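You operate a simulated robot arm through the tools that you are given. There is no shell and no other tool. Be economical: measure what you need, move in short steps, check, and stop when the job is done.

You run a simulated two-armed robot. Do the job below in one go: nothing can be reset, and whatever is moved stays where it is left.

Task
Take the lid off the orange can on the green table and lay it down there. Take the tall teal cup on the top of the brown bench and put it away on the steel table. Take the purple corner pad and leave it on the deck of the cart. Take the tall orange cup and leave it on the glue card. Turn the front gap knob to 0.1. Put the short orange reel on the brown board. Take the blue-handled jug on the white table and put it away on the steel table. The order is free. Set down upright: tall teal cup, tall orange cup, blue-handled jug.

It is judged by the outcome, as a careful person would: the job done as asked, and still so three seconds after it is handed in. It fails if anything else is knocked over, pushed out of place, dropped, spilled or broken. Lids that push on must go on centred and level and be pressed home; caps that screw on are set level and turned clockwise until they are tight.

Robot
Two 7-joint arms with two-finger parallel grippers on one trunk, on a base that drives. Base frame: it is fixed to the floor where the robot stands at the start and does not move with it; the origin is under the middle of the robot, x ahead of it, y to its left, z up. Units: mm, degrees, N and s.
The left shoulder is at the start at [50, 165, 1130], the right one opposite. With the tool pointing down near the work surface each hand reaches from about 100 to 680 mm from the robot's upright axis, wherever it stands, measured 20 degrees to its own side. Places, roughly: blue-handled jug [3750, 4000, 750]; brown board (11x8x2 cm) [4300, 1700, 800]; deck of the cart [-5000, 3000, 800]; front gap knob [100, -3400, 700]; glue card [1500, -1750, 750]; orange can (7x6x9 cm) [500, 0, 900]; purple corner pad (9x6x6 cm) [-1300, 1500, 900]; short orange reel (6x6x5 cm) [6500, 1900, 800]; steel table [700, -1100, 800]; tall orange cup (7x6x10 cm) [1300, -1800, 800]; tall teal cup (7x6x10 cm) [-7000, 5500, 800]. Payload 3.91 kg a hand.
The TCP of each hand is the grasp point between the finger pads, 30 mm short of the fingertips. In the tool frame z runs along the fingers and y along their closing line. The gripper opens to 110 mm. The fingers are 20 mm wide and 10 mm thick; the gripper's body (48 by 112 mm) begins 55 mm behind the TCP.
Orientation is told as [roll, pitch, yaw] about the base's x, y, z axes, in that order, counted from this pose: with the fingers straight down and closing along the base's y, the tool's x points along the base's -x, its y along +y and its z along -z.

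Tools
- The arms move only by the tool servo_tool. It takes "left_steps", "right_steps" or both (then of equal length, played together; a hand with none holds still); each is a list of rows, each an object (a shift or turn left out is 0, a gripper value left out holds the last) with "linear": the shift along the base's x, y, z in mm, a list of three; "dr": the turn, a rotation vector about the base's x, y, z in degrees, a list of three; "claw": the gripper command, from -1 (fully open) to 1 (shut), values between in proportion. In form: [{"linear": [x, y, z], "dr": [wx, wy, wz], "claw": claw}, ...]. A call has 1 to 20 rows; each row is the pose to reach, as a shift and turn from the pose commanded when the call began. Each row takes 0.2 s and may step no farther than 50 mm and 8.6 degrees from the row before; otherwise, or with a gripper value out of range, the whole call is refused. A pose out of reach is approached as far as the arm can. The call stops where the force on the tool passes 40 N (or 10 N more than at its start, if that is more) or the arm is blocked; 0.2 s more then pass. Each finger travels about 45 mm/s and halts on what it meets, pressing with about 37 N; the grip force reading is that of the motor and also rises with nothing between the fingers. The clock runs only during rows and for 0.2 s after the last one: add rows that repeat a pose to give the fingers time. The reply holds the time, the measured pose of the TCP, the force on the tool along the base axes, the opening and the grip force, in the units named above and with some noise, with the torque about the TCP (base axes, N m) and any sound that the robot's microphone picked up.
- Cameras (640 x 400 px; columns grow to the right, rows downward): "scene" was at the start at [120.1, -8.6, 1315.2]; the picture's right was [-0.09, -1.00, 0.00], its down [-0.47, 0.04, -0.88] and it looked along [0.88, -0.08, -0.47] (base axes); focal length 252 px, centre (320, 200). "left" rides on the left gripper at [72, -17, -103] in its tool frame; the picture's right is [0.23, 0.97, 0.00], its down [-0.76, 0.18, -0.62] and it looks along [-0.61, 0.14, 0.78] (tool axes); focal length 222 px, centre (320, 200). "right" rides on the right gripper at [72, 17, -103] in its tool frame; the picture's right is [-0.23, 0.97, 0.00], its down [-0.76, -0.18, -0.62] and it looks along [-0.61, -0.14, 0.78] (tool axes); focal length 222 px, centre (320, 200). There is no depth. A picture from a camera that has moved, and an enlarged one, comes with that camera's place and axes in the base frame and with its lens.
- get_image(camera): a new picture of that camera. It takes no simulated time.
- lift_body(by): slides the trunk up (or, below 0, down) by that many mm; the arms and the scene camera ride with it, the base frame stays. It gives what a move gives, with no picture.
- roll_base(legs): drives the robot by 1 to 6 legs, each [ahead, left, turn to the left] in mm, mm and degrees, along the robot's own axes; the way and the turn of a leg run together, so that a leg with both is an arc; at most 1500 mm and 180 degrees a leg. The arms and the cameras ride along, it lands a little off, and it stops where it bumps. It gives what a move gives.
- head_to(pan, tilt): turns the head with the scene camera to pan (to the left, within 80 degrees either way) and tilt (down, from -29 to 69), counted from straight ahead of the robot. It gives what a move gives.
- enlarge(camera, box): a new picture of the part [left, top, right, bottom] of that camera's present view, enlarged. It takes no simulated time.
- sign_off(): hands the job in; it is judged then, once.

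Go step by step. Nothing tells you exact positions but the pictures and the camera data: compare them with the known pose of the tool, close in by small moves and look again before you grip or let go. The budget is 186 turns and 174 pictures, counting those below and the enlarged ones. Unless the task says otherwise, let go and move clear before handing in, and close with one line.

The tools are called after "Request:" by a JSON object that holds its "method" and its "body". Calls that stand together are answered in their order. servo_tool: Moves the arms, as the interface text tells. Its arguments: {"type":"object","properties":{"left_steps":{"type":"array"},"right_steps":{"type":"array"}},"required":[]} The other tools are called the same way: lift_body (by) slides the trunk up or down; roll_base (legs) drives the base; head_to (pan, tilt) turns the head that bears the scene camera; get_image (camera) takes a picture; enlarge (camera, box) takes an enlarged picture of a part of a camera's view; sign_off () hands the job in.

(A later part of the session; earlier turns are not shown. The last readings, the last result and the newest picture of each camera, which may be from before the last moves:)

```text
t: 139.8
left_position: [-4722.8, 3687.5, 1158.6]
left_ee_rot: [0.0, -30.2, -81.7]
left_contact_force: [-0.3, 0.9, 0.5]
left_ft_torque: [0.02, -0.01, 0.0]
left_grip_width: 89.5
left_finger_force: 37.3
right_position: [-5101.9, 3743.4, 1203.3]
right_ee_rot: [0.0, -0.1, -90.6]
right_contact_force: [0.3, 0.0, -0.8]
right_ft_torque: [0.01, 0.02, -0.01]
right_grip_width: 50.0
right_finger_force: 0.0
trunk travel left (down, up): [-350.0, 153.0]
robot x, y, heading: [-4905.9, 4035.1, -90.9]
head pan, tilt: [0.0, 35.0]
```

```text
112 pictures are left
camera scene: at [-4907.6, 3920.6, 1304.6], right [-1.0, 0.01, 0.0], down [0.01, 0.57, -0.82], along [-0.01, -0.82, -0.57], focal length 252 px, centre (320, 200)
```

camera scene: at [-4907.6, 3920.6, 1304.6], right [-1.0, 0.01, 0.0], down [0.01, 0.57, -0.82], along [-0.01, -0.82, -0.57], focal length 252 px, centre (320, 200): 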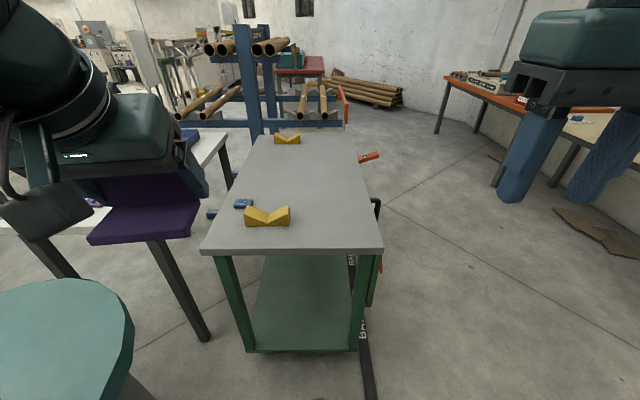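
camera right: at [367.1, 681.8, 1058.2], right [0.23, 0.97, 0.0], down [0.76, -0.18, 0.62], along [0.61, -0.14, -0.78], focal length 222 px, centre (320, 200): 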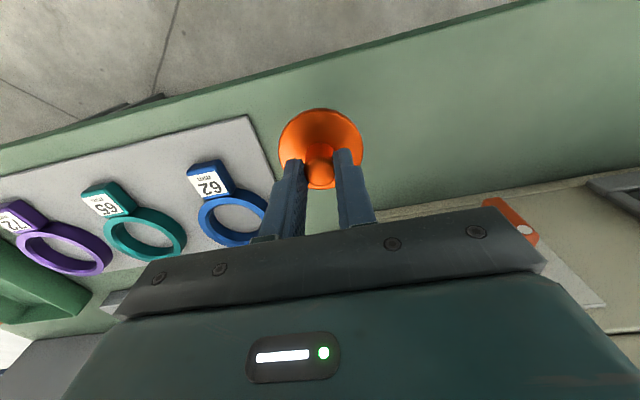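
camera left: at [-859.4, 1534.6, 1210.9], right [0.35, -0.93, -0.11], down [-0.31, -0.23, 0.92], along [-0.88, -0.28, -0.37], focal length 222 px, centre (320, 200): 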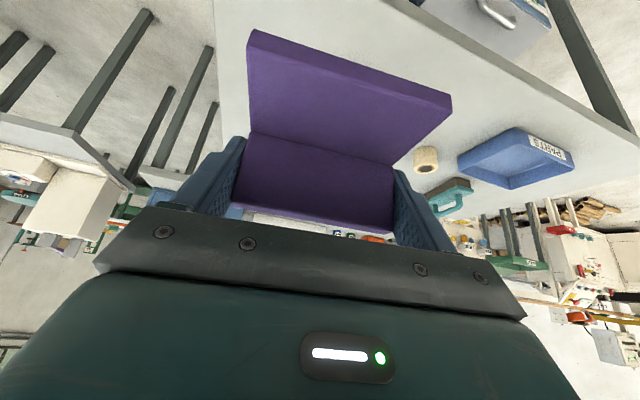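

The cart deck is in clear view with yellow V-blocks on it. Free room is right of the near yellow block, around [-4930, 3360]; sidestepping right so the left arm can reach.

Request:
{"method": "roll_base", "body": {"legs": [[0, -170, 0.5]]}}

Request:
{"method": "servo_tool", "body": {"left_steps": [{"linear": [-5, -45, -15]}, {"linear": [-10, -90, -30]}, {"linear": [-15, -135, -45]}, {"linear": [-20, -180, -60]}, {"linear": [-25, -225, -75]}, {"linear": [-30, -270, -90]}, {"linear": [-35, -310, -105]}, {"linear": [-35, -345, -120]}, {"linear": [-35, -345, -120]}]}}

Request:
{"method": "get_image", "body": {"camera": "scene"}}

Request:
{"method": "get_image", "body": {"camera": "left"}}

```text
t: 141.9
left_position: [-4888.3, 3689.8, 1157.9]
left_ee_rot: [0.0, -30.2, -81.0]
left_contact_force: [0.7, 0.1, 0.6]
left_ft_torque: [0.02, -0.03, 0.01]
left_grip_width: 89.2
left_finger_force: 37.1
right_position: [-5269.0, 3742.3, 1203.2]
right_ee_rot: [0.0, 0.0, -90.1]
right_contact_force: [0.9, 0.6, -0.7]
right_ft_torque: [-0.01, -0.03, 0.01]
right_grip_width: 49.3
right_finger_force: 0.0
trunk travel left (down, up): [-350.0, 153.0]
robot x, y, heading: [-5079.0, 4037.6, -90.1]
head pan, tilt: [0.0, 35.0]
```

```text
t: 143.9
left_position: [-4923.4, 3343.5, 1037.1]
left_ee_rot: [-0.1, -30.2, -81.0]
left_contact_force: [0.1, -0.3, -0.1]
left_ft_torque: [-0.03, 0.01, -0.01]
left_grip_width: 89.0
left_finger_force: 37.0
right_position: [-5269.2, 3741.5, 1204.9]
right_ee_rot: [0.1, 0.0, -90.1]
right_contact_force: [0.1, -0.6, 0.4]
right_ft_torque: [-0.04, -0.03, 0.03]
right_grip_width: 49.6
right_finger_force: 0.0
trunk travel left (down, up): [-350.0, 153.0]
robot x, y, heading: [-5077.8, 4039.0, -89.9]
head pan, tilt: [0.0, 35.0]
```

```text
111 pictures are left
camera scene: at [-5074.9, 3921.8, 1304.6], right [-1.0, 0.0, 0.0], down [0.0, 0.57, -0.82], along [0.0, -0.82, -0.57], focal length 252 px, centre (320, 200)
```

scene: 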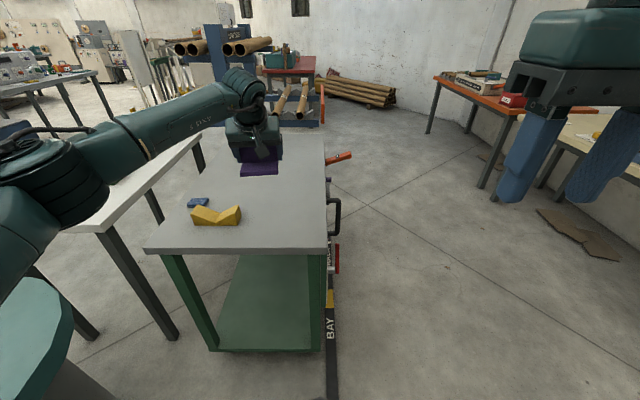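

```text
110 pictures are left
camera left: at [-4957.7, 3454.4, 1090.5], right [0.93, 0.34, -0.11], down [0.23, -0.31, 0.92], along [0.28, -0.89, -0.37], focal length 222 px, centre (320, 200)
```

left: 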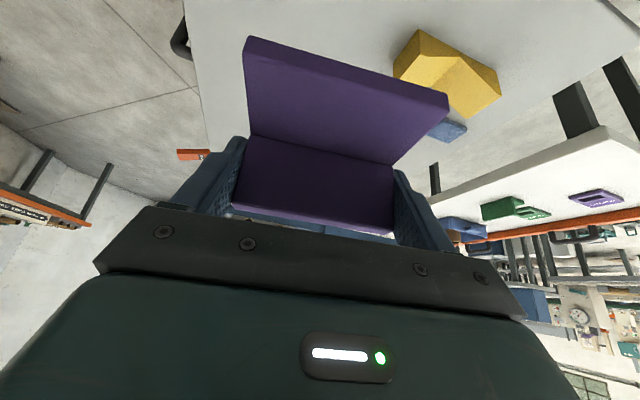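

The pad hovers over the free part of the deck. Moving 40 mm further in and lowering to just above.

Request:
{"method": "servo_tool", "body": {"left_steps": [{"linear": [-6, -20, -25]}, {"linear": [-12, -40, -60]}, {"linear": [-12, -40, -100]}, {"linear": [-12, -40, -140]}, {"linear": [-12, -40, -180]}, {"linear": [-12, -40, -200]}, {"linear": [-12, -40, -200]}]}}

Request:
{"method": "enlarge", "body": {"camera": "scene", "box": [140, 110, 340, 235]}}

Request:
{"method": "get_image", "body": {"camera": "left"}}

```text
t: 145.5
left_position: [-4935.4, 3306.8, 836.2]
left_ee_rot: [0.0, -30.2, -81.1]
left_contact_force: [0.3, -0.7, 0.1]
left_ft_torque: [-0.01, -0.02, 0.0]
left_grip_width: 89.3
left_finger_force: 37.1
right_position: [-5267.7, 3742.4, 1203.8]
right_ee_rot: [-0.1, 0.1, -90.1]
right_contact_force: [-0.6, 0.3, 0.2]
right_ft_torque: [-0.02, 0.0, -0.02]
right_grip_width: 49.5
right_finger_force: 0.1
trunk travel left (down, up): [-350.0, 153.0]
robot x, y, heading: [-5073.0, 4038.7, -89.8]
head pan, tilt: [0.0, 35.0]
```

```text
3.20 times, centred on (240, 172) of scene
camera zoom: at [-5075.1, 3921.7, 1304.6], right [-1.0, 0.0, 0.0], down [0.0, 0.57, -0.82], along [0.0, -0.82, -0.57], focal length 805 px, centre (576, 288)
```

zoom: 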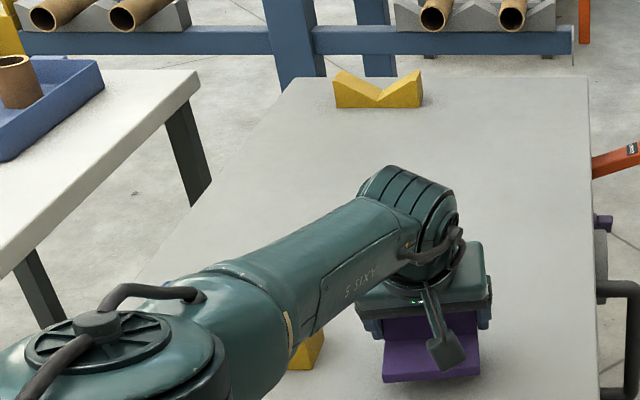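

```text
108 pictures are left
camera left: at [-4968.7, 3417.0, 889.4], right [0.93, 0.34, -0.11], down [0.23, -0.31, 0.92], along [0.28, -0.88, -0.37], focal length 222 px, centre (320, 200)
```

left: 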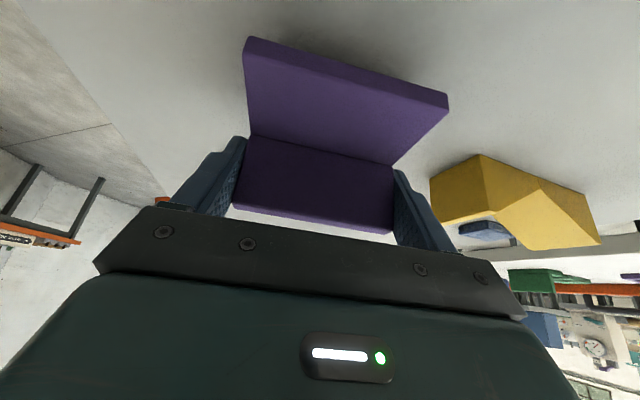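

Clear of the yellow block. Lowering in small steps to contact.

Request:
{"method": "servo_tool", "body": {"left_steps": [{"linear": [0, 0, -6]}, {"linear": [0, 0, -12]}, {"linear": [0, 0, -16]}, {"linear": [0, 0, -20]}, {"linear": [0, 0, -23]}, {"linear": [0, 0, -26]}]}}

Request:
{"method": "get_image", "body": {"camera": "left"}}

```text
t: 146.9
left_position: [-4933.6, 3310.8, 818.1]
left_ee_rot: [0.0, -30.2, -81.2]
left_contact_force: [-0.8, -0.5, -0.8]
left_ft_torque: [-0.01, 0.01, -0.01]
left_grip_width: 89.4
left_finger_force: 36.8
left hand out of reach, approached as far as the arm can: row 1, 2, 3, 4, 5, 6
right_position: [-5268.5, 3742.2, 1204.3]
right_ee_rot: [0.0, 0.0, -90.1]
right_contact_force: [-0.1, -0.7, -0.6]
right_ft_torque: [0.01, 0.04, 0.0]
right_grip_width: 49.7
right_finger_force: 0.1
trunk travel left (down, up): [-350.0, 153.0]
robot x, y, heading: [-5073.8, 4040.6, -90.1]
head pan, tilt: [0.0, 35.0]
```

```text
107 pictures are left
camera left: at [-4967.1, 3421.2, 872.0], right [0.93, 0.35, -0.11], down [0.23, -0.31, 0.92], along [0.28, -0.88, -0.37], focal length 222 px, centre (320, 200)
```

left: 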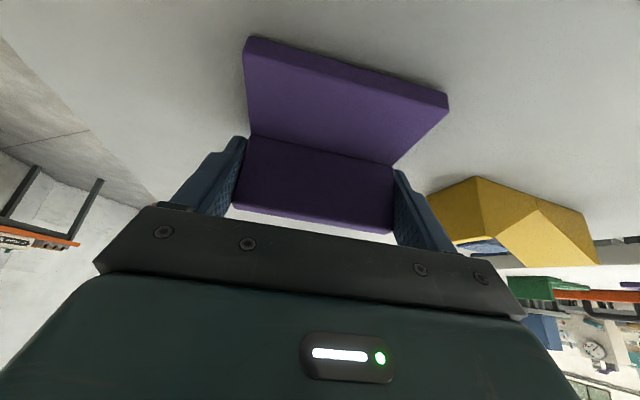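

The arm is at its reach limit, so I'll lower the trunk gently instead.

Request:
{"method": "lift_body", "body": {"by": -8}}

Request:
{"method": "enlarge", "body": {"camera": "left", "box": [220, 20, 480, 180]}}

```text
t: 147.5
left_position: [-4932.1, 3310.4, 817.8]
left_ee_rot: [-0.1, -30.6, -81.1]
left_contact_force: [1.3, -0.2, 19.6]
left_ft_torque: [0.86, 0.23, -0.01]
left_grip_width: 89.2
left_finger_force: 36.9
right_position: [-5268.6, 3744.0, 1196.6]
right_ee_rot: [0.0, -0.2, -90.0]
right_contact_force: [0.2, -0.2, -0.4]
right_ft_torque: [-0.01, 0.0, 0.02]
right_grip_width: 49.4
right_finger_force: 0.0
trunk travel left (down, up): [-342.0, 161.0]
robot x, y, heading: [-5074.5, 4041.3, -90.3]
head pan, tilt: [0.0, 35.0]
```

```text
2.46 times, centred on (350, 100) of left
camera zoom: at [-4967.3, 3421.3, 868.3], right [0.93, 0.34, -0.12], down [0.23, -0.31, 0.92], along [0.28, -0.89, -0.36], focal length 547 px, centre (246, 446)
```

zoom: 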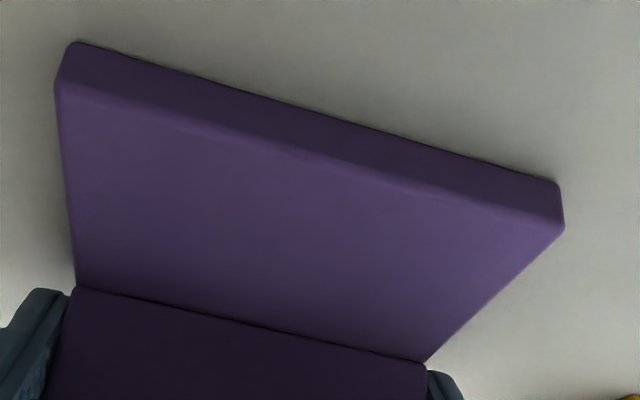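

Contact made (20 N). Easing the load, then opening and withdrawing back along the hand's axis.

Request:
{"method": "lift_body", "body": {"by": 6}}

Request:
{"method": "servo_tool", "body": {"left_steps": [{"linear": [0, 0, 0], "claw": -0.8}, {"linear": [0, 0, 0], "claw": -1}, {"linear": [0, 0, 0]}, {"linear": [0, 4, 7]}, {"linear": [0, 12, 22]}, {"linear": [0, 25, 45]}, {"linear": [0, 45, 75]}, {"linear": [0, 65, 115]}, {"linear": [0, 90, 155]}, {"linear": [0, 115, 195]}, {"linear": [0, 145, 230]}]}}

Request:
{"method": "get_image", "body": {"camera": "left"}}

Request:
{"method": "get_image", "body": {"camera": "scene"}}

```text
t: 148.0
left_position: [-4933.4, 3312.4, 816.8]
left_ee_rot: [0.0, -30.1, -81.2]
left_contact_force: [0.6, -0.7, 6.0]
left_ft_torque: [-0.11, 0.18, -0.01]
left_grip_width: 89.0
left_finger_force: 37.0
right_position: [-5269.5, 3743.4, 1201.7]
right_ee_rot: [0.0, -0.1, -90.2]
right_contact_force: [0.8, -0.2, -0.2]
right_ft_torque: [-0.03, 0.04, -0.01]
right_grip_width: 49.6
right_finger_force: 0.1
trunk travel left (down, up): [-348.0, 155.0]
robot x, y, heading: [-5076.3, 4037.3, -90.2]
head pan, tilt: [0.0, 35.0]
```

```text
t: 150.4
left_position: [-4934.1, 3455.9, 1049.1]
left_ee_rot: [0.1, -30.2, -81.2]
left_contact_force: [1.2, -1.0, -0.3]
left_ft_torque: [0.0, -0.02, 0.01]
left_grip_width: 109.9
left_finger_force: 0.0
right_position: [-5268.1, 3743.1, 1201.7]
right_ee_rot: [0.1, -0.1, -90.2]
right_contact_force: [0.3, 0.4, -0.3]
right_ft_torque: [0.0, 0.02, 0.04]
right_grip_width: 49.5
right_finger_force: 0.0
trunk travel left (down, up): [-348.0, 155.0]
robot x, y, heading: [-5074.9, 4038.9, -90.2]
head pan, tilt: [0.0, 35.0]
```

```text
105 pictures are left
camera left: at [-4967.6, 3566.3, 1101.1], right [0.93, 0.35, -0.11], down [0.23, -0.31, 0.92], along [0.28, -0.88, -0.37], focal length 222 px, centre (320, 200)
```

left: 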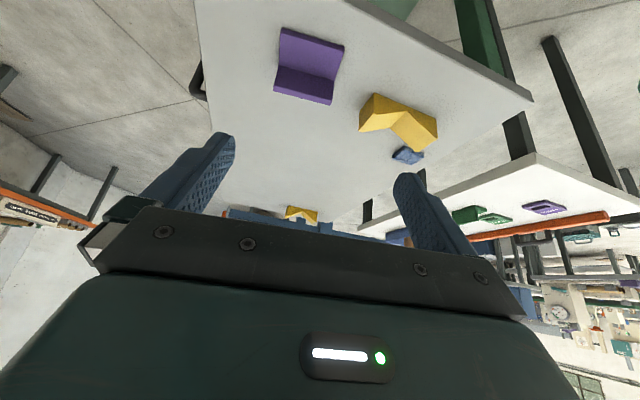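

```text
104 pictures are left
camera scene: at [-5075.0, 3922.2, 1302.6], right [-1.0, 0.0, 0.0], down [0.0, 0.57, -0.82], along [0.0, -0.82, -0.57], focal length 252 px, centre (320, 200)
```

scene: 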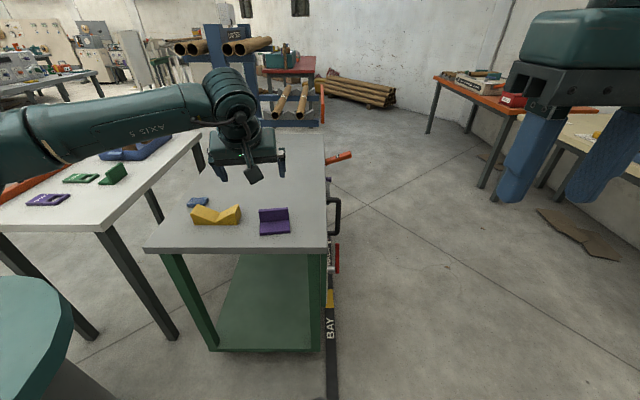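

The purple pad stands on the cart deck. Now retracting the left arm upright and heading to the brown bench for the teal cup.

Request:
{"method": "servo_tool", "body": {"left_steps": [{"linear": [5, 40, 20], "dr": [5.9, 0.9, 0]}, {"linear": [10, 80, 40], "dr": [11.8, 1.9, 0]}, {"linear": [15, 120, 60], "dr": [17.8, 2.8, 0]}, {"linear": [20, 165, 80], "dr": [23.7, 3.8, 0]}, {"linear": [25, 210, 100], "dr": [29.6, 4.7, 0]}, {"linear": [30, 250, 120], "dr": [29.6, 4.7, 0]}, {"linear": [34, 290, 140], "dr": [29.6, 4.7, 0]}]}}

Request:
{"method": "servo_tool", "body": {"left_steps": [{"dr": [0, 0, -4.5]}, {"dr": [0, 0, -9]}, {"dr": [0, 0, -9]}]}}

Request:
{"method": "roll_base", "body": {"legs": [[-1260, 0, 0], [0, 0, -90], [950, 0, 0]]}}

Request:
{"method": "get_image", "body": {"camera": "scene"}}

```text
t: 152.0
left_position: [-4900.1, 3747.6, 1187.1]
left_ee_rot: [-0.1, -0.2, -81.1]
left_contact_force: [-0.6, 0.2, 0.0]
left_ft_torque: [0.0, -0.01, -0.01]
left_grip_width: 109.9
left_finger_force: 0.0
right_position: [-5268.3, 3742.0, 1201.3]
right_ee_rot: [0.0, -0.1, -90.1]
right_contact_force: [0.1, -1.0, -0.4]
right_ft_torque: [0.0, 0.01, -0.03]
right_grip_width: 49.5
right_finger_force: 0.1
trunk travel left (down, up): [-348.0, 155.0]
robot x, y, heading: [-5075.7, 4034.9, -90.1]
head pan, tilt: [0.0, 35.0]
```

```text
t: 152.8
left_position: [-4900.2, 3745.7, 1188.4]
left_ee_rot: [0.0, -0.2, -90.1]
left_contact_force: [0.3, -0.9, 0.8]
left_ft_torque: [0.02, 0.01, -0.01]
left_grip_width: 109.7
left_finger_force: 0.0
right_position: [-5267.3, 3743.0, 1202.7]
right_ee_rot: [-0.1, 0.0, -90.2]
right_contact_force: [-0.2, 0.5, -0.9]
right_ft_torque: [0.06, 0.01, -0.02]
right_grip_width: 49.6
right_finger_force: 0.0
trunk travel left (down, up): [-348.0, 155.0]
robot x, y, heading: [-5070.6, 4039.3, -90.2]
head pan, tilt: [0.0, 35.0]
```

```text
t: 167.6
left_position: [-6320.5, 5119.8, 1187.9]
left_ee_rot: [-0.1, -0.2, -180.0]
left_contact_force: [-0.2, 0.6, 0.5]
left_ft_torque: [0.04, -0.01, 0.0]
left_grip_width: 109.9
left_finger_force: 0.0
right_position: [-6325.1, 5487.5, 1201.3]
right_ee_rot: [-0.1, 0.0, -180.0]
right_contact_force: [0.7, -0.7, -0.1]
right_ft_torque: [-0.01, -0.02, -0.01]
right_grip_width: 49.6
right_finger_force: 0.0
trunk travel left (down, up): [-348.0, 155.0]
robot x, y, heading: [-6028.9, 5298.4, -180.1]
head pan, tilt: [0.0, 35.0]
```

```text
103 pictures are left
camera scene: at [-6144.4, 5294.7, 1302.5], right [0.0, 1.0, 0.0], down [0.57, 0.0, -0.82], along [-0.82, 0.0, -0.57], focal length 252 px, centre (320, 200)
```

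scene: 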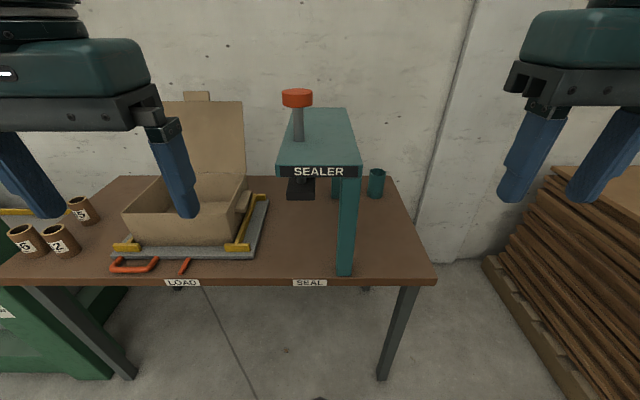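

The teal cup stands at about [-6916, 5506] behind-right of the sealer. I'll tuck the left hand away, then edge closer with the cup in line with the right arm.

Request:
{"method": "servo_tool", "body": {"left_steps": [{"linear": [20, -20, 30]}, {"linear": [40, -40, 60]}, {"linear": [60, -60, 90]}, {"linear": [80, -80, 110]}], "right_steps": [{"linear": [0, 0, 0], "claw": -1}, {"linear": [0, 0, 0]}, {"linear": [0, 0, 0]}, {"linear": [0, 0, 0]}]}}

Request:
{"method": "roll_base", "body": {"legs": [[0, -60, 0], [150, 0, 0]]}}

Request:
{"method": "head_to", "body": {"pan": -10, "tilt": 30}}

Request:
{"method": "get_image", "body": {"camera": "scene"}}

Request:
{"method": "get_image", "body": {"camera": "right"}}

```text
t: 168.6
left_position: [-6253.4, 5058.9, 1279.0]
left_ee_rot: [-0.2, -0.1, 180.0]
left_contact_force: [-0.3, 0.3, 0.4]
left_ft_torque: [0.0, -0.03, -0.03]
left_grip_width: 109.9
left_finger_force: 0.1
left hand out of reach, approached as far as the arm can: row 4
right_position: [-6325.5, 5487.9, 1202.7]
right_ee_rot: [-0.1, 0.1, -180.0]
right_contact_force: [0.5, 0.4, 0.0]
right_ft_torque: [0.0, -0.05, -0.01]
right_grip_width: 109.8
right_finger_force: 0.0
trunk travel left (down, up): [-348.0, 155.0]
robot x, y, heading: [-6029.3, 5294.6, -180.1]
head pan, tilt: [0.0, 35.0]
```

```text
t: 170.7
left_position: [-6401.9, 5118.9, 1279.4]
left_ee_rot: [-0.1, -0.3, -180.1]
left_contact_force: [-0.5, -0.2, -0.4]
left_ft_torque: [0.0, -0.01, 0.03]
left_grip_width: 110.0
left_finger_force: 0.0
right_position: [-6473.4, 5548.1, 1202.6]
right_ee_rot: [0.0, 0.0, -180.0]
right_contact_force: [0.0, 0.3, -0.6]
right_ft_torque: [0.03, -0.01, 0.0]
right_grip_width: 110.1
right_finger_force: 0.0
trunk travel left (down, up): [-348.0, 155.0]
robot x, y, heading: [-6176.7, 5355.7, -180.0]
head pan, tilt: [0.0, 35.0]
```

```text
t: 171.4
left_position: [-6402.5, 5118.7, 1279.9]
left_ee_rot: [-0.1, -0.2, -180.0]
left_contact_force: [0.2, 0.0, -0.4]
left_ft_torque: [0.01, 0.02, 0.0]
left_grip_width: 110.1
left_finger_force: 0.0
right_position: [-6473.0, 5548.4, 1202.5]
right_ee_rot: [0.1, -0.1, -180.0]
right_contact_force: [-0.4, 0.8, 1.0]
right_ft_torque: [0.03, -0.03, -0.02]
right_grip_width: 110.0
right_finger_force: 0.1
trunk travel left (down, up): [-348.0, 155.0]
robot x, y, heading: [-6175.1, 5353.3, -179.7]
head pan, tilt: [-10.0, 30.0]
```

```text
102 pictures are left
camera scene: at [-6293.9, 5370.4, 1310.3], right [0.17, 0.98, 0.0], down [0.49, -0.09, -0.87], along [-0.85, 0.15, -0.5], focal length 252 px, centre (320, 200)
```

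scene: 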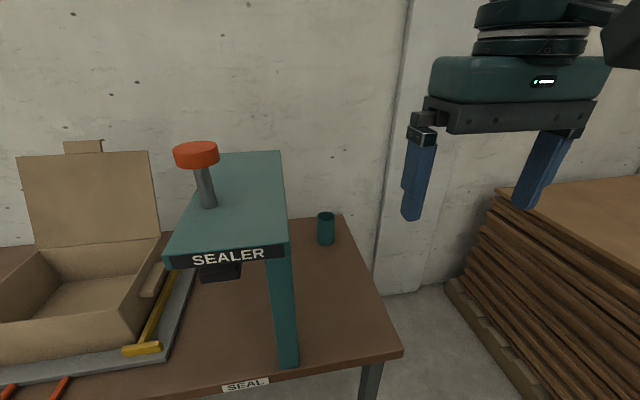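

```text
101 pictures are left
camera right: at [-6400.2, 5530.9, 1305.3], right [-0.23, -0.97, 0.0], down [-0.76, 0.18, 0.62], along [-0.61, 0.14, -0.78], focal length 222 px, centre (320, 200)
```

right: 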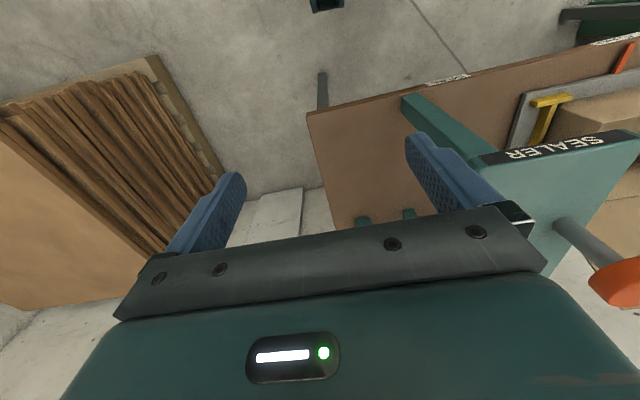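

The cup's centre is about [-6933, 5507], bench top z≈785. I'll move 50 mm closer and bring the right hand in tilted 45° forward.

Request:
{"method": "roll_base", "body": {"legs": [[50, 0, 0]]}}

Request:
{"method": "servo_tool", "body": {"right_steps": [{"linear": [-25, -5, 0], "dr": [0, 7.5, 0]}, {"linear": [-50, -10, 0], "dr": [0, 15, 0]}, {"linear": [-80, -15, 0], "dr": [0, 22.5, 0]}, {"linear": [-110, -20, -10], "dr": [0, 30, 0]}, {"linear": [-145, -28, -25], "dr": [0, 37.5, 0]}, {"linear": [-180, -35, -45], "dr": [0, 45, 0]}, {"linear": [-215, -40, -75], "dr": [0, 45, 0]}, {"linear": [-245, -41, -110], "dr": [0, 45, 0]}, {"linear": [-270, -41, -150], "dr": [0, 45, 0]}, {"linear": [-270, -41, -150], "dr": [0, 45, 0]}]}}

Request:
{"method": "get_image", "body": {"camera": "right"}}

Request:
{"method": "get_image", "body": {"camera": "scene"}}

```text
t: 172.4
left_position: [-6453.2, 5119.4, 1279.4]
left_ee_rot: [-0.1, -0.2, -180.0]
left_contact_force: [0.3, 0.3, -0.9]
left_ft_torque: [-0.02, -0.02, 0.01]
left_grip_width: 110.1
left_finger_force: 0.0
right_position: [-6522.7, 5548.1, 1201.0]
right_ee_rot: [-0.1, 0.1, -180.0]
right_contact_force: [-0.1, -0.7, -1.0]
right_ft_torque: [0.01, -0.03, -0.01]
right_grip_width: 109.8
right_finger_force: 0.1
trunk travel left (down, up): [-348.0, 155.0]
robot x, y, heading: [-6228.3, 5355.9, 179.9]
head pan, tilt: [-10.0, 30.0]
```

```text
t: 174.6
left_position: [-6451.1, 5118.7, 1279.2]
left_ee_rot: [0.0, -0.3, -180.0]
left_contact_force: [-0.2, 0.6, 0.5]
left_ft_torque: [0.02, -0.02, 0.0]
left_grip_width: 110.0
left_finger_force: 0.1
right_position: [-6792.5, 5506.5, 1053.1]
right_ee_rot: [0.0, -45.1, 180.0]
right_contact_force: [-0.2, 1.2, 0.0]
right_ft_torque: [0.0, -0.03, 0.01]
right_grip_width: 109.7
right_finger_force: 0.1
trunk travel left (down, up): [-348.0, 155.0]
robot x, y, heading: [-6228.7, 5354.4, 179.7]
head pan, tilt: [-10.0, 30.0]
```

```text
100 pictures are left
camera right: at [-6667.8, 5489.6, 1074.1], right [-0.16, -0.97, 0.16], down [-0.1, 0.18, 0.98], along [-0.98, 0.14, -0.12], focal length 222 px, centre (320, 200)
```

right: 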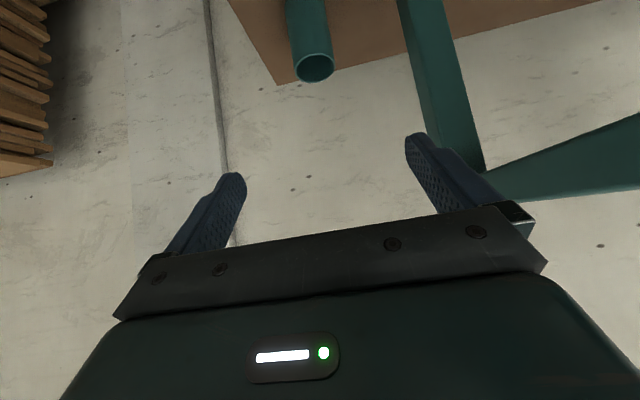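

```text
99 pictures are left
camera scene: at [-6343.0, 5370.4, 1310.4], right [0.17, 0.98, 0.0], down [0.49, -0.09, -0.87], along [-0.85, 0.15, -0.5], focal length 252 px, centre (320, 200)
```

scene: 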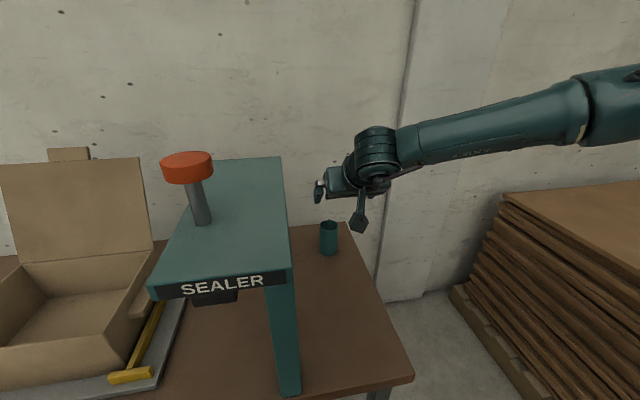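

Judging by its apparent size, the cup is farther and lower than thought: about [-7010, 5511], bench top near z 700. Lowering the trunk 80 mm and edging 50 mm closer, then checking again.

Request:
{"method": "lift_body", "body": {"by": -80}}

Request:
{"method": "roll_base", "body": {"legs": [[50, 0, 0]]}}

Request:
{"method": "get_image", "body": {"camera": "right"}}

Request:
{"method": "enlarge", "body": {"camera": "scene", "box": [240, 150, 440, 275]}}

```text
t: 175.7
left_position: [-6450.8, 5119.3, 1198.4]
left_ee_rot: [-0.1, -0.2, -179.9]
left_contact_force: [-0.3, -0.3, -0.2]
left_ft_torque: [-0.02, 0.0, 0.01]
left_grip_width: 109.8
left_finger_force: 0.0
right_position: [-6792.2, 5506.1, 973.2]
right_ee_rot: [0.1, -45.0, -180.0]
right_contact_force: [-0.1, -0.2, -0.7]
right_ft_torque: [0.06, 0.04, -0.02]
right_grip_width: 110.0
right_finger_force: 0.1
trunk travel left (down, up): [-268.0, 235.0]
robot x, y, heading: [-6223.8, 5357.2, 180.4]
head pan, tilt: [-10.0, 30.0]
```

```text
t: 176.7
left_position: [-6502.6, 5118.6, 1199.8]
left_ee_rot: [-0.1, -0.2, 180.1]
left_contact_force: [-0.1, 0.2, 0.3]
left_ft_torque: [0.02, 0.01, -0.01]
left_grip_width: 110.0
left_finger_force: 0.1
right_position: [-6841.3, 5507.1, 972.8]
right_ee_rot: [-0.1, -45.1, -180.0]
right_contact_force: [0.1, 0.5, 0.4]
right_ft_torque: [0.01, -0.02, -0.05]
right_grip_width: 110.0
right_finger_force: 0.1
trunk travel left (down, up): [-268.0, 235.0]
robot x, y, heading: [-6274.2, 5363.6, 180.0]
head pan, tilt: [-10.0, 30.0]
```

```text
98 pictures are left
camera right: at [-6718.1, 5489.9, 993.8], right [-0.16, -0.97, 0.16], down [-0.1, 0.18, 0.98], along [-0.98, 0.14, -0.12], focal length 222 px, centre (320, 200)
```

right: 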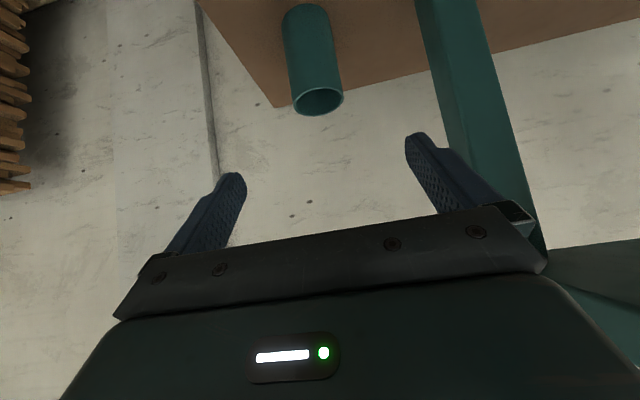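

```text
3.20 times, centred on (340, 212) of scene
camera zoom: at [-6393.9, 5370.5, 1230.2], right [0.17, 0.98, 0.0], down [0.49, -0.09, -0.87], along [-0.85, 0.15, -0.5], focal length 805 px, centre (256, 160)
```

zoom: 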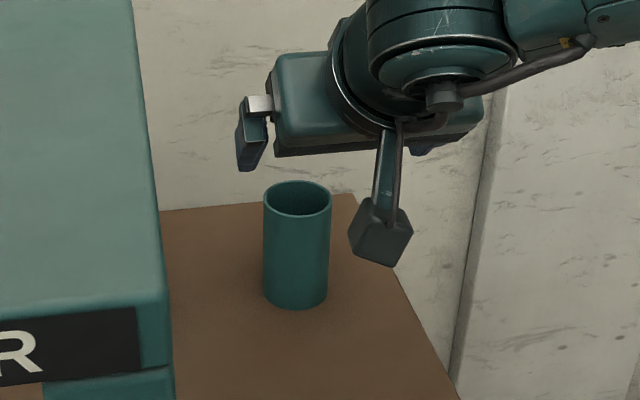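

Triangulating again: cup axis about [-6960, 5506], top z≈852. Moving to a pre-grasp point 100 mm back along the hand's axis.

Request:
{"method": "servo_tool", "body": {"right_steps": [{"linear": [-15, -1, -30]}, {"linear": [-30, -1, -60]}, {"linear": [-46, -1, -88]}, {"linear": [-46, -1, -88]}]}}

Request:
{"method": "get_image", "body": {"camera": "right"}}

Request:
{"method": "enlarge", "body": {"camera": "scene", "box": [260, 170, 420, 270]}}

```text
t: 177.7
left_position: [-6502.1, 5118.9, 1200.1]
left_ee_rot: [-0.1, -0.2, 180.0]
left_contact_force: [0.0, -0.3, -0.4]
left_ft_torque: [0.0, 0.0, 0.02]
left_grip_width: 110.1
left_finger_force: 0.0
right_position: [-6877.1, 5518.3, 892.8]
right_ee_rot: [0.0, -45.1, -180.0]
right_contact_force: [-0.3, 0.2, 0.7]
right_ft_torque: [-0.02, 0.01, 0.02]
right_grip_width: 110.0
right_finger_force: 0.2
right hand out of reach, approached as far as the arm can: row 3, 4
trunk travel left (down, up): [-268.0, 235.0]
robot x, y, heading: [-6275.3, 5360.6, 179.7]
head pan, tilt: [-10.0, 30.0]
```

```text
96 pictures are left
camera right: at [-6752.0, 5503.4, 913.8], right [-0.16, -0.97, 0.16], down [-0.1, 0.18, 0.98], along [-0.98, 0.14, -0.12], focal length 222 px, centre (320, 200)
```

right: 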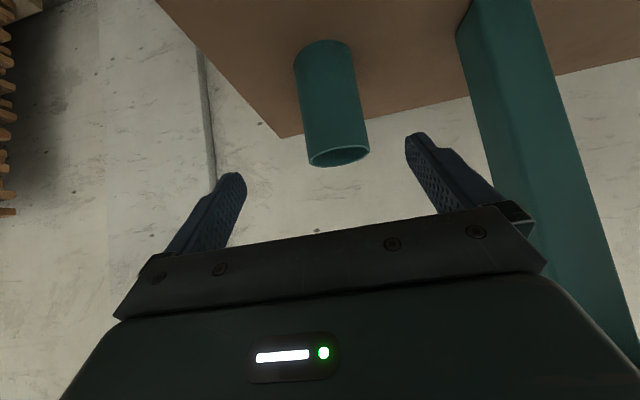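

```text
4.00 times, centred on (340, 220) of scene
camera zoom: at [-6393.2, 5370.5, 1230.4], right [0.17, 0.98, 0.0], down [0.49, -0.09, -0.87], along [-0.85, 0.15, -0.5], focal length 1007 px, centre (240, 120)
```

zoom: 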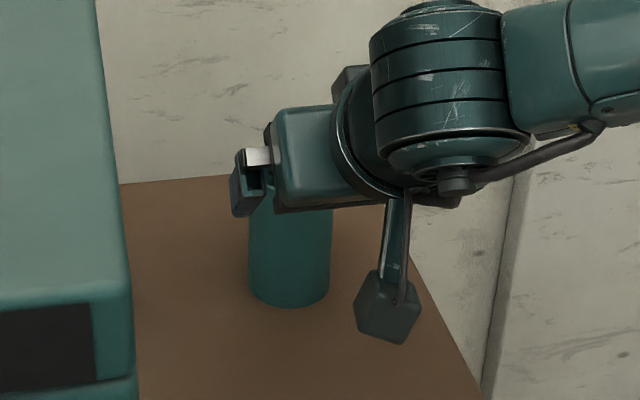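

The limit is on the inner side of the arm's workspace, so I'll raise the hand and shift the base 110 mm to the left.

Request:
{"method": "servo_tool", "body": {"right_steps": [{"linear": [15, 5, 25]}, {"linear": [30, 15, 60]}, {"linear": [45, 30, 100]}]}}

Request:
{"method": "roll_base", "body": {"legs": [[0, 110, 0]]}}

Request:
{"method": "get_image", "body": {"camera": "right"}}

```text
t: 178.5
left_position: [-6501.2, 5119.9, 1199.6]
left_ee_rot: [-0.1, -0.3, 180.0]
left_contact_force: [-0.1, 0.2, 0.1]
left_ft_torque: [-0.02, 0.0, 0.03]
left_grip_width: 109.8
left_finger_force: 0.0
right_position: [-6830.7, 5551.1, 993.8]
right_ee_rot: [0.0, -45.1, 180.0]
right_contact_force: [0.1, 0.3, -0.6]
right_ft_torque: [0.01, -0.05, -0.04]
right_grip_width: 110.1
right_finger_force: 0.0
trunk travel left (down, up): [-268.0, 235.0]
robot x, y, heading: [-6272.5, 5351.5, 180.1]
head pan, tilt: [-10.0, 30.0]
```

```text
t: 180.1
left_position: [-6501.5, 5010.2, 1199.6]
left_ee_rot: [-0.1, -0.2, -180.1]
left_contact_force: [0.1, -0.5, 0.0]
left_ft_torque: [0.0, -0.01, -0.01]
left_grip_width: 109.9
left_finger_force: 0.1
right_position: [-6833.0, 5440.4, 994.1]
right_ee_rot: [0.0, -45.1, -180.0]
right_contact_force: [-0.2, 0.2, 0.2]
right_ft_torque: [-0.02, 0.02, 0.0]
right_grip_width: 110.1
right_finger_force: 0.0
trunk travel left (down, up): [-268.0, 235.0]
robot x, y, heading: [-6276.8, 5244.3, 179.8]
head pan, tilt: [-10.0, 30.0]
```

```text
94 pictures are left
camera right: at [-6707.6, 5423.7, 1014.7], right [-0.16, -0.97, 0.16], down [-0.1, 0.18, 0.98], along [-0.98, 0.14, -0.12], focal length 222 px, centre (320, 200)
```

right: 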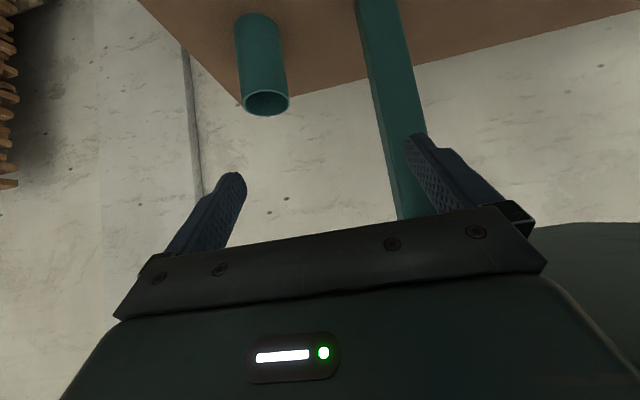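

Cup confirmed at [-6955, 5506]. Moving the hand right, away from the sealer's post, then down to pre-grasp.

Request:
{"method": "servo_tool", "body": {"right_steps": [{"linear": [0, 33, 0]}, {"linear": [0, 66, 0]}, {"linear": [-18, 66, -36]}, {"linear": [-36, 66, -72]}, {"linear": [-54, 66, -109]}, {"linear": [-54, 66, -109]}]}}

Request:
{"method": "get_image", "body": {"camera": "right"}}

```text
t: 181.5
left_position: [-6501.0, 5008.8, 1199.1]
left_ee_rot: [-0.1, -0.2, -180.0]
left_contact_force: [-0.6, -0.6, 0.2]
left_ft_torque: [-0.01, 0.01, -0.02]
left_grip_width: 110.0
left_finger_force: 0.1
right_position: [-6886.9, 5506.9, 883.9]
right_ee_rot: [-0.1, -45.1, 179.9]
right_contact_force: [-0.5, -0.3, -0.8]
right_ft_torque: [0.0, 0.01, 0.02]
right_grip_width: 110.2
right_finger_force: 0.1
trunk travel left (down, up): [-268.0, 235.0]
robot x, y, heading: [-6274.3, 5243.0, 180.0]
head pan, tilt: [-10.0, 30.0]
```

```text
93 pictures are left
camera right: at [-6762.3, 5490.3, 905.0], right [-0.16, -0.97, 0.16], down [-0.1, 0.18, 0.98], along [-0.98, 0.14, -0.12], focal length 222 px, centre (320, 200)
```

right: 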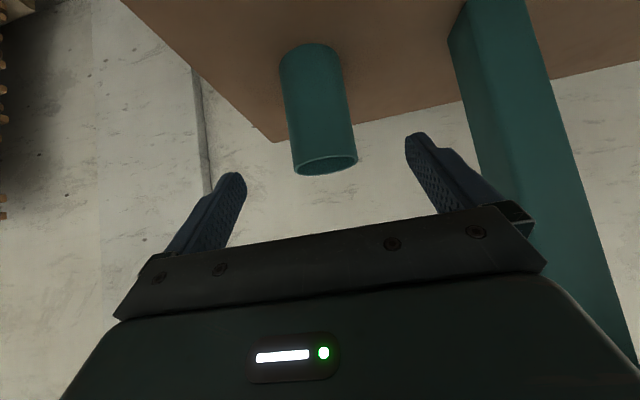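

Centred. Advancing along the hand's axis and closing on the cup.

Request:
{"method": "servo_tool", "body": {"right_steps": [{"linear": [-16, 0, -17]}, {"linear": [-32, 0, -34]}, {"linear": [-48, 0, -51]}, {"linear": [-65, 0, -68]}, {"linear": [-65, 0, -68]}, {"linear": [-65, 0, -68], "claw": 1}, {"linear": [-65, 0, -68]}, {"linear": [-65, 0, -68]}, {"linear": [-65, 0, -68]}, {"linear": [-65, 0, -68]}]}}

Request:
{"method": "get_image", "body": {"camera": "right"}}

```text
t: 183.7
left_position: [-6501.5, 5009.7, 1199.1]
left_ee_rot: [-0.1, -0.2, -180.0]
left_contact_force: [-0.4, -0.6, -0.5]
left_ft_torque: [-0.03, 0.0, 0.05]
left_grip_width: 110.1
left_finger_force: 0.0
right_position: [-6928.1, 5518.2, 834.6]
right_ee_rot: [0.0, -45.1, -179.9]
right_contact_force: [0.2, 1.0, 0.7]
right_ft_torque: [0.06, -0.03, 0.01]
right_grip_width: 55.2
right_finger_force: 37.0
right hand out of reach, approached as far as the arm can: row 3, 4, 5, 6, 7, 8, 9, 10
trunk travel left (down, up): [-268.0, 235.0]
robot x, y, heading: [-6273.5, 5248.7, 180.1]
head pan, tilt: [-10.0, 30.0]
```

```text
92 pictures are left
camera right: at [-6803.5, 5502.0, 856.5], right [-0.16, -0.97, 0.16], down [-0.1, 0.18, 0.98], along [-0.98, 0.14, -0.12], focal length 222 px, centre (320, 200)
```

right: 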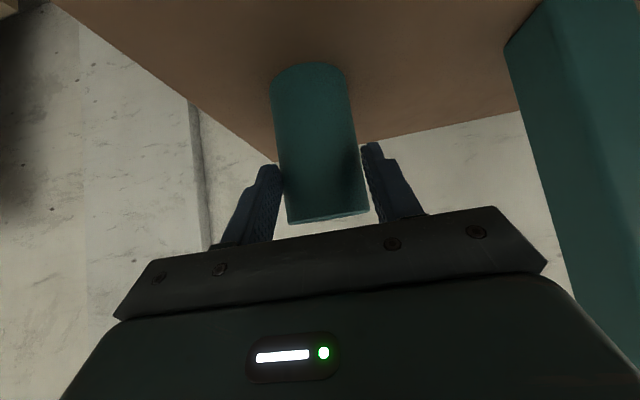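

The arm reached its limit slightly short, so this grip is shallow. I'll open, back off a little, bring the base 50 mm closer and regrip properly.

Request:
{"method": "servo_tool", "body": {"right_steps": [{"linear": [0, 0, 0], "claw": -1}, {"linear": [0, 0, 0]}, {"linear": [0, 0, 0]}, {"linear": [0, 0, 0]}, {"linear": [16, -5, 16]}, {"linear": [32, -10, 32]}, {"linear": [50, -10, 52]}]}}

Request:
{"method": "roll_base", "body": {"legs": [[50, 0, 0]]}}

Request:
{"method": "get_image", "body": {"camera": "right"}}

```text
t: 185.3
left_position: [-6500.8, 5010.0, 1199.6]
left_ee_rot: [-0.1, -0.2, -180.0]
left_contact_force: [0.6, 0.4, -0.1]
left_ft_torque: [0.0, -0.04, 0.03]
left_grip_width: 110.1
left_finger_force: 0.1
right_position: [-6876.6, 5508.2, 887.1]
right_ee_rot: [0.0, -45.0, -179.9]
right_contact_force: [-0.4, 0.6, 0.0]
right_ft_torque: [0.01, 0.0, 0.0]
right_grip_width: 110.0
right_finger_force: 0.0
trunk travel left (down, up): [-268.0, 235.0]
robot x, y, heading: [-6272.6, 5248.5, 180.2]
head pan, tilt: [-10.0, 30.0]
```

```text
t: 186.2
left_position: [-6552.0, 5009.4, 1199.2]
left_ee_rot: [-0.1, -0.2, -180.0]
left_contact_force: [0.0, -0.7, -0.5]
left_ft_torque: [0.02, 0.01, -0.02]
left_grip_width: 109.9
left_finger_force: 0.1
right_position: [-6929.0, 5507.7, 886.9]
right_ee_rot: [-0.1, -45.0, -180.0]
right_contact_force: [-0.2, -0.3, -0.5]
right_ft_torque: [0.04, -0.01, -0.01]
right_grip_width: 110.1
right_finger_force: 0.1
trunk travel left (down, up): [-268.0, 235.0]
robot x, y, heading: [-6323.6, 5246.8, -180.0]
head pan, tilt: [-10.0, 30.0]
```

```text
91 pictures are left
camera right: at [-6803.8, 5491.8, 907.7], right [-0.16, -0.97, 0.16], down [-0.1, 0.18, 0.98], along [-0.98, 0.14, -0.12], focal length 222 px, centre (320, 200)
```

right: 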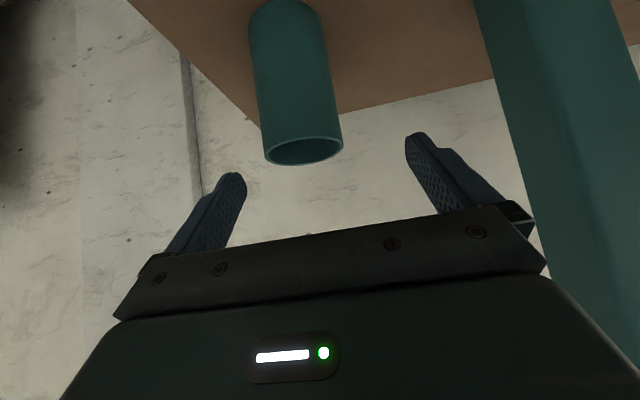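

The cup now sits at about [-6959, 5520]. Shifting 12 mm right and descending around it.

Request:
{"method": "servo_tool", "body": {"right_steps": [{"linear": [0, 12, 0]}, {"linear": [-5, 12, -20]}, {"linear": [-12, 12, -40]}, {"linear": [-19, 12, -58]}, {"linear": [-25, 12, -70]}, {"linear": [-25, 12, -70]}]}}

Request:
{"method": "get_image", "body": {"camera": "right"}}

```text
t: 187.6
left_position: [-6552.0, 5009.5, 1198.9]
left_ee_rot: [-0.1, -0.2, -180.0]
left_contact_force: [0.4, 0.3, 0.1]
left_ft_torque: [0.0, 0.01, 0.0]
left_grip_width: 109.9
left_finger_force: 0.1
right_position: [-6953.5, 5519.7, 817.0]
right_ee_rot: [0.0, -45.1, -180.0]
right_contact_force: [-0.5, 0.5, -0.5]
right_ft_torque: [-0.01, 0.02, -0.01]
right_grip_width: 109.9
right_finger_force: 0.1
trunk travel left (down, up): [-268.0, 235.0]
robot x, y, heading: [-6329.3, 5246.2, -180.2]
head pan, tilt: [-10.0, 30.0]
```

```text
90 pictures are left
camera right: at [-6829.0, 5503.5, 838.4], right [-0.16, -0.97, 0.16], down [-0.1, 0.18, 0.98], along [-0.98, 0.14, -0.12], focal length 222 px, centre (320, 200)
```

right: 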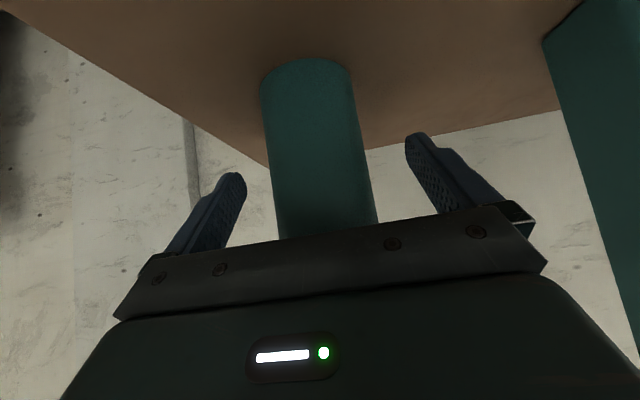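

Well seated and centred. Closing on the cup.

Request:
{"method": "servo_tool", "body": {"right_steps": [{"claw": 1}, {}, {}, {}, {}, {"linear": [0, 0, 5]}, {"linear": [0, 0, 12]}, {"linear": [0, 0, 25]}]}}

Request:
{"method": "get_image", "body": {"camera": "right"}}

```text
t: 189.4
left_position: [-6551.0, 5009.9, 1199.5]
left_ee_rot: [0.0, -0.4, -180.0]
left_contact_force: [0.5, 0.1, 0.7]
left_ft_torque: [-0.01, 0.0, -0.01]
left_grip_width: 109.9
left_finger_force: 0.0
right_position: [-6952.6, 5519.8, 841.3]
right_ee_rot: [0.0, -45.1, -180.0]
right_contact_force: [-0.9, -0.4, -0.4]
right_ft_torque: [0.02, 0.01, 0.0]
right_grip_width: 59.0
right_finger_force: 36.8
trunk travel left (down, up): [-268.0, 235.0]
robot x, y, heading: [-6325.4, 5246.4, -179.9]
head pan, tilt: [-10.0, 30.0]
```

```text
89 pictures are left
camera right: at [-6828.2, 5503.8, 863.5], right [-0.16, -0.97, 0.16], down [-0.1, 0.18, 0.98], along [-0.98, 0.14, -0.12], focal length 222 px, centre (320, 200)
```

right: 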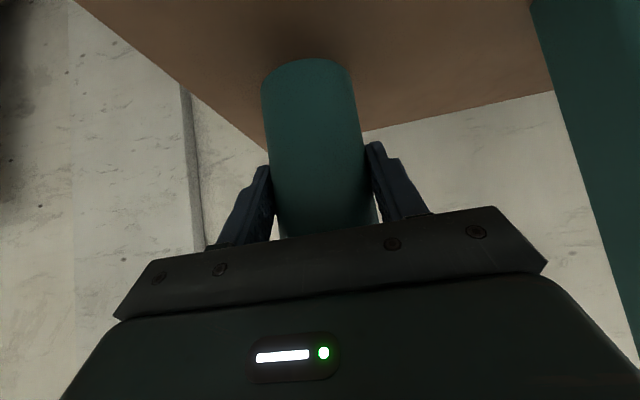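

Cup held (59 mm) and lifted. Raising it clear, backing the base away and restoring trunk height.

Request:
{"method": "servo_tool", "body": {"right_steps": [{"linear": [0, 0, 40]}, {"linear": [0, 0, 80]}, {"linear": [0, 0, 120]}, {"linear": [0, 0, 160]}, {"linear": [15, 5, 190]}, {"linear": [40, 10, 215]}]}}

Request:
{"method": "roll_base", "body": {"legs": [[-500, 0, 0]]}}

Request:
{"method": "lift_body", "body": {"by": 82}}

Request:
{"method": "servo_tool", "body": {"right_steps": [{"linear": [45, -5, 5]}, {"linear": [90, -10, 10]}, {"linear": [135, -15, 15]}, {"linear": [180, -20, 20]}, {"linear": [225, -25, 25]}, {"linear": [260, -30, 25]}]}}

Request:
{"method": "get_image", "body": {"camera": "scene"}}

```text
t: 190.8
left_position: [-6550.9, 5008.7, 1200.6]
left_ee_rot: [-0.1, -0.3, -180.0]
left_contact_force: [-0.6, -0.3, 0.1]
left_ft_torque: [-0.03, 0.0, 0.01]
left_grip_width: 110.2
left_finger_force: 0.1
right_position: [-6910.6, 5531.2, 1057.1]
right_ee_rot: [0.0, -45.0, -179.9]
right_contact_force: [-0.2, 0.7, -0.5]
right_ft_torque: [0.03, 0.06, 0.0]
right_grip_width: 58.7
right_finger_force: 37.2
trunk travel left (down, up): [-268.0, 235.0]
robot x, y, heading: [-6322.0, 5248.8, -179.9]
head pan, tilt: [-10.0, 30.0]
```

```text
t: 193.8
left_position: [-6052.1, 5009.8, 1199.7]
left_ee_rot: [-0.1, -0.4, -179.6]
left_contact_force: [0.1, -0.8, -0.1]
left_ft_torque: [-0.01, 0.01, -0.02]
left_grip_width: 110.0
left_finger_force: 0.1
right_position: [-6415.4, 5528.8, 1056.6]
right_ee_rot: [-0.1, -45.1, -179.6]
right_contact_force: [0.5, 1.1, -0.4]
right_ft_torque: [0.05, -0.03, 0.01]
right_grip_width: 58.1
right_finger_force: 36.6
trunk travel left (down, up): [-268.0, 235.0]
robot x, y, heading: [-5828.0, 5247.5, -179.9]
head pan, tilt: [-10.0, 30.0]
```

```text
t: 194.9
left_position: [-6050.0, 5010.7, 1281.0]
left_ee_rot: [-0.2, -0.2, -179.7]
left_contact_force: [0.2, 0.7, -0.4]
left_ft_torque: [0.02, 0.02, 0.01]
left_grip_width: 109.8
left_finger_force: 0.1
right_position: [-6415.0, 5528.3, 1138.1]
right_ee_rot: [0.0, -45.0, -179.6]
right_contact_force: [0.6, 0.7, 0.3]
right_ft_torque: [0.0, -0.07, 0.01]
right_grip_width: 57.8
right_finger_force: 36.6
trunk travel left (down, up): [-350.0, 153.0]
robot x, y, heading: [-5825.2, 5253.7, -179.7]
head pan, tilt: [-10.0, 30.0]
```

```text
t: 196.3
left_position: [-6051.4, 5009.8, 1281.7]
left_ee_rot: [-0.2, -0.3, -179.6]
left_contact_force: [-0.3, 1.2, 0.4]
left_ft_torque: [-0.01, 0.0, 0.02]
left_grip_width: 110.1
left_finger_force: 0.0
right_position: [-6157.0, 5497.8, 1166.9]
right_ee_rot: [0.0, -45.0, -179.6]
right_contact_force: [0.8, 0.8, -0.6]
right_ft_torque: [-0.04, -0.01, 0.0]
right_grip_width: 54.7
right_finger_force: 37.6
right hand out of reach, approached as far as the arm can: row 6
trunk travel left (down, up): [-350.0, 153.0]
robot x, y, heading: [-5827.7, 5247.7, -179.6]
head pan, tilt: [-10.0, 30.0]
```

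```text
88 pictures are left
camera scene: at [-5944.5, 5262.2, 1312.4], right [0.17, 0.99, 0.0], down [0.49, -0.08, -0.87], along [-0.85, 0.14, -0.5], focal length 252 px, centre (320, 200)
```

scene: 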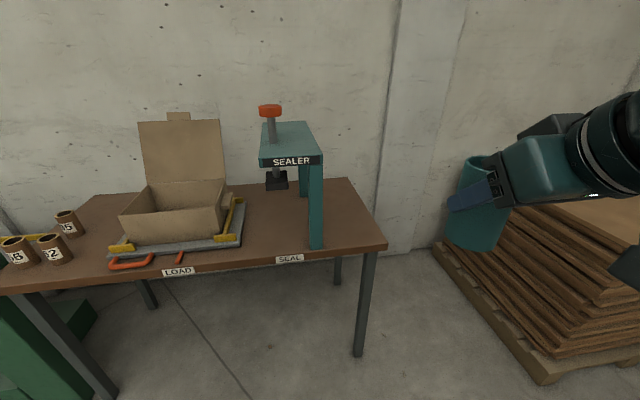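

The grip width is falling from 59 to 54.7, so the cup may be slipping. Checking closely.

Request:
{"method": "get_image", "body": {"camera": "right"}}

Request:
{"method": "enlarge", "body": {"camera": "scene", "box": [400, 110, 600, 270]}}

```text
87 pictures are left
camera right: at [-6032.9, 5482.7, 1190.6], right [-0.15, -0.97, 0.16], down [-0.1, 0.18, 0.98], along [-0.98, 0.13, -0.13], focal length 222 px, centre (320, 200)
```

right: 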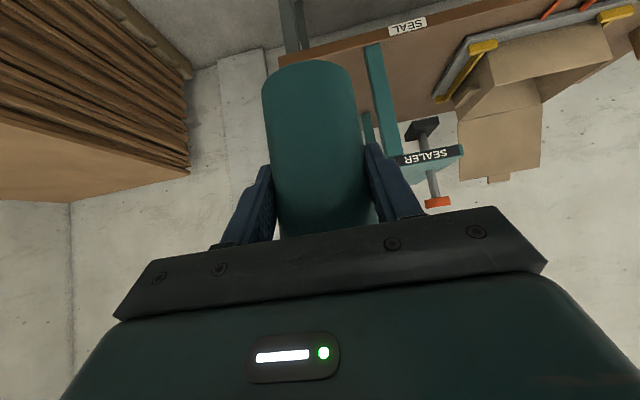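

```text
2.50 times, centred on (500, 190) of scene
camera zoom: at [-5944.5, 5262.2, 1312.4], right [0.17, 0.99, 0.0], down [0.49, -0.08, -0.87], along [-0.85, 0.14, -0.5], focal length 629 px, centre (-130, 225)
```

zoom: 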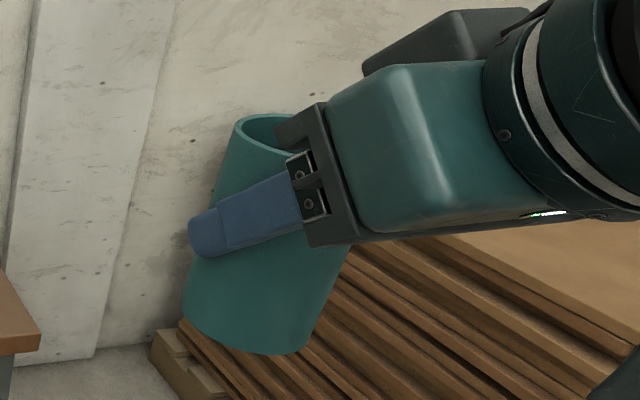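

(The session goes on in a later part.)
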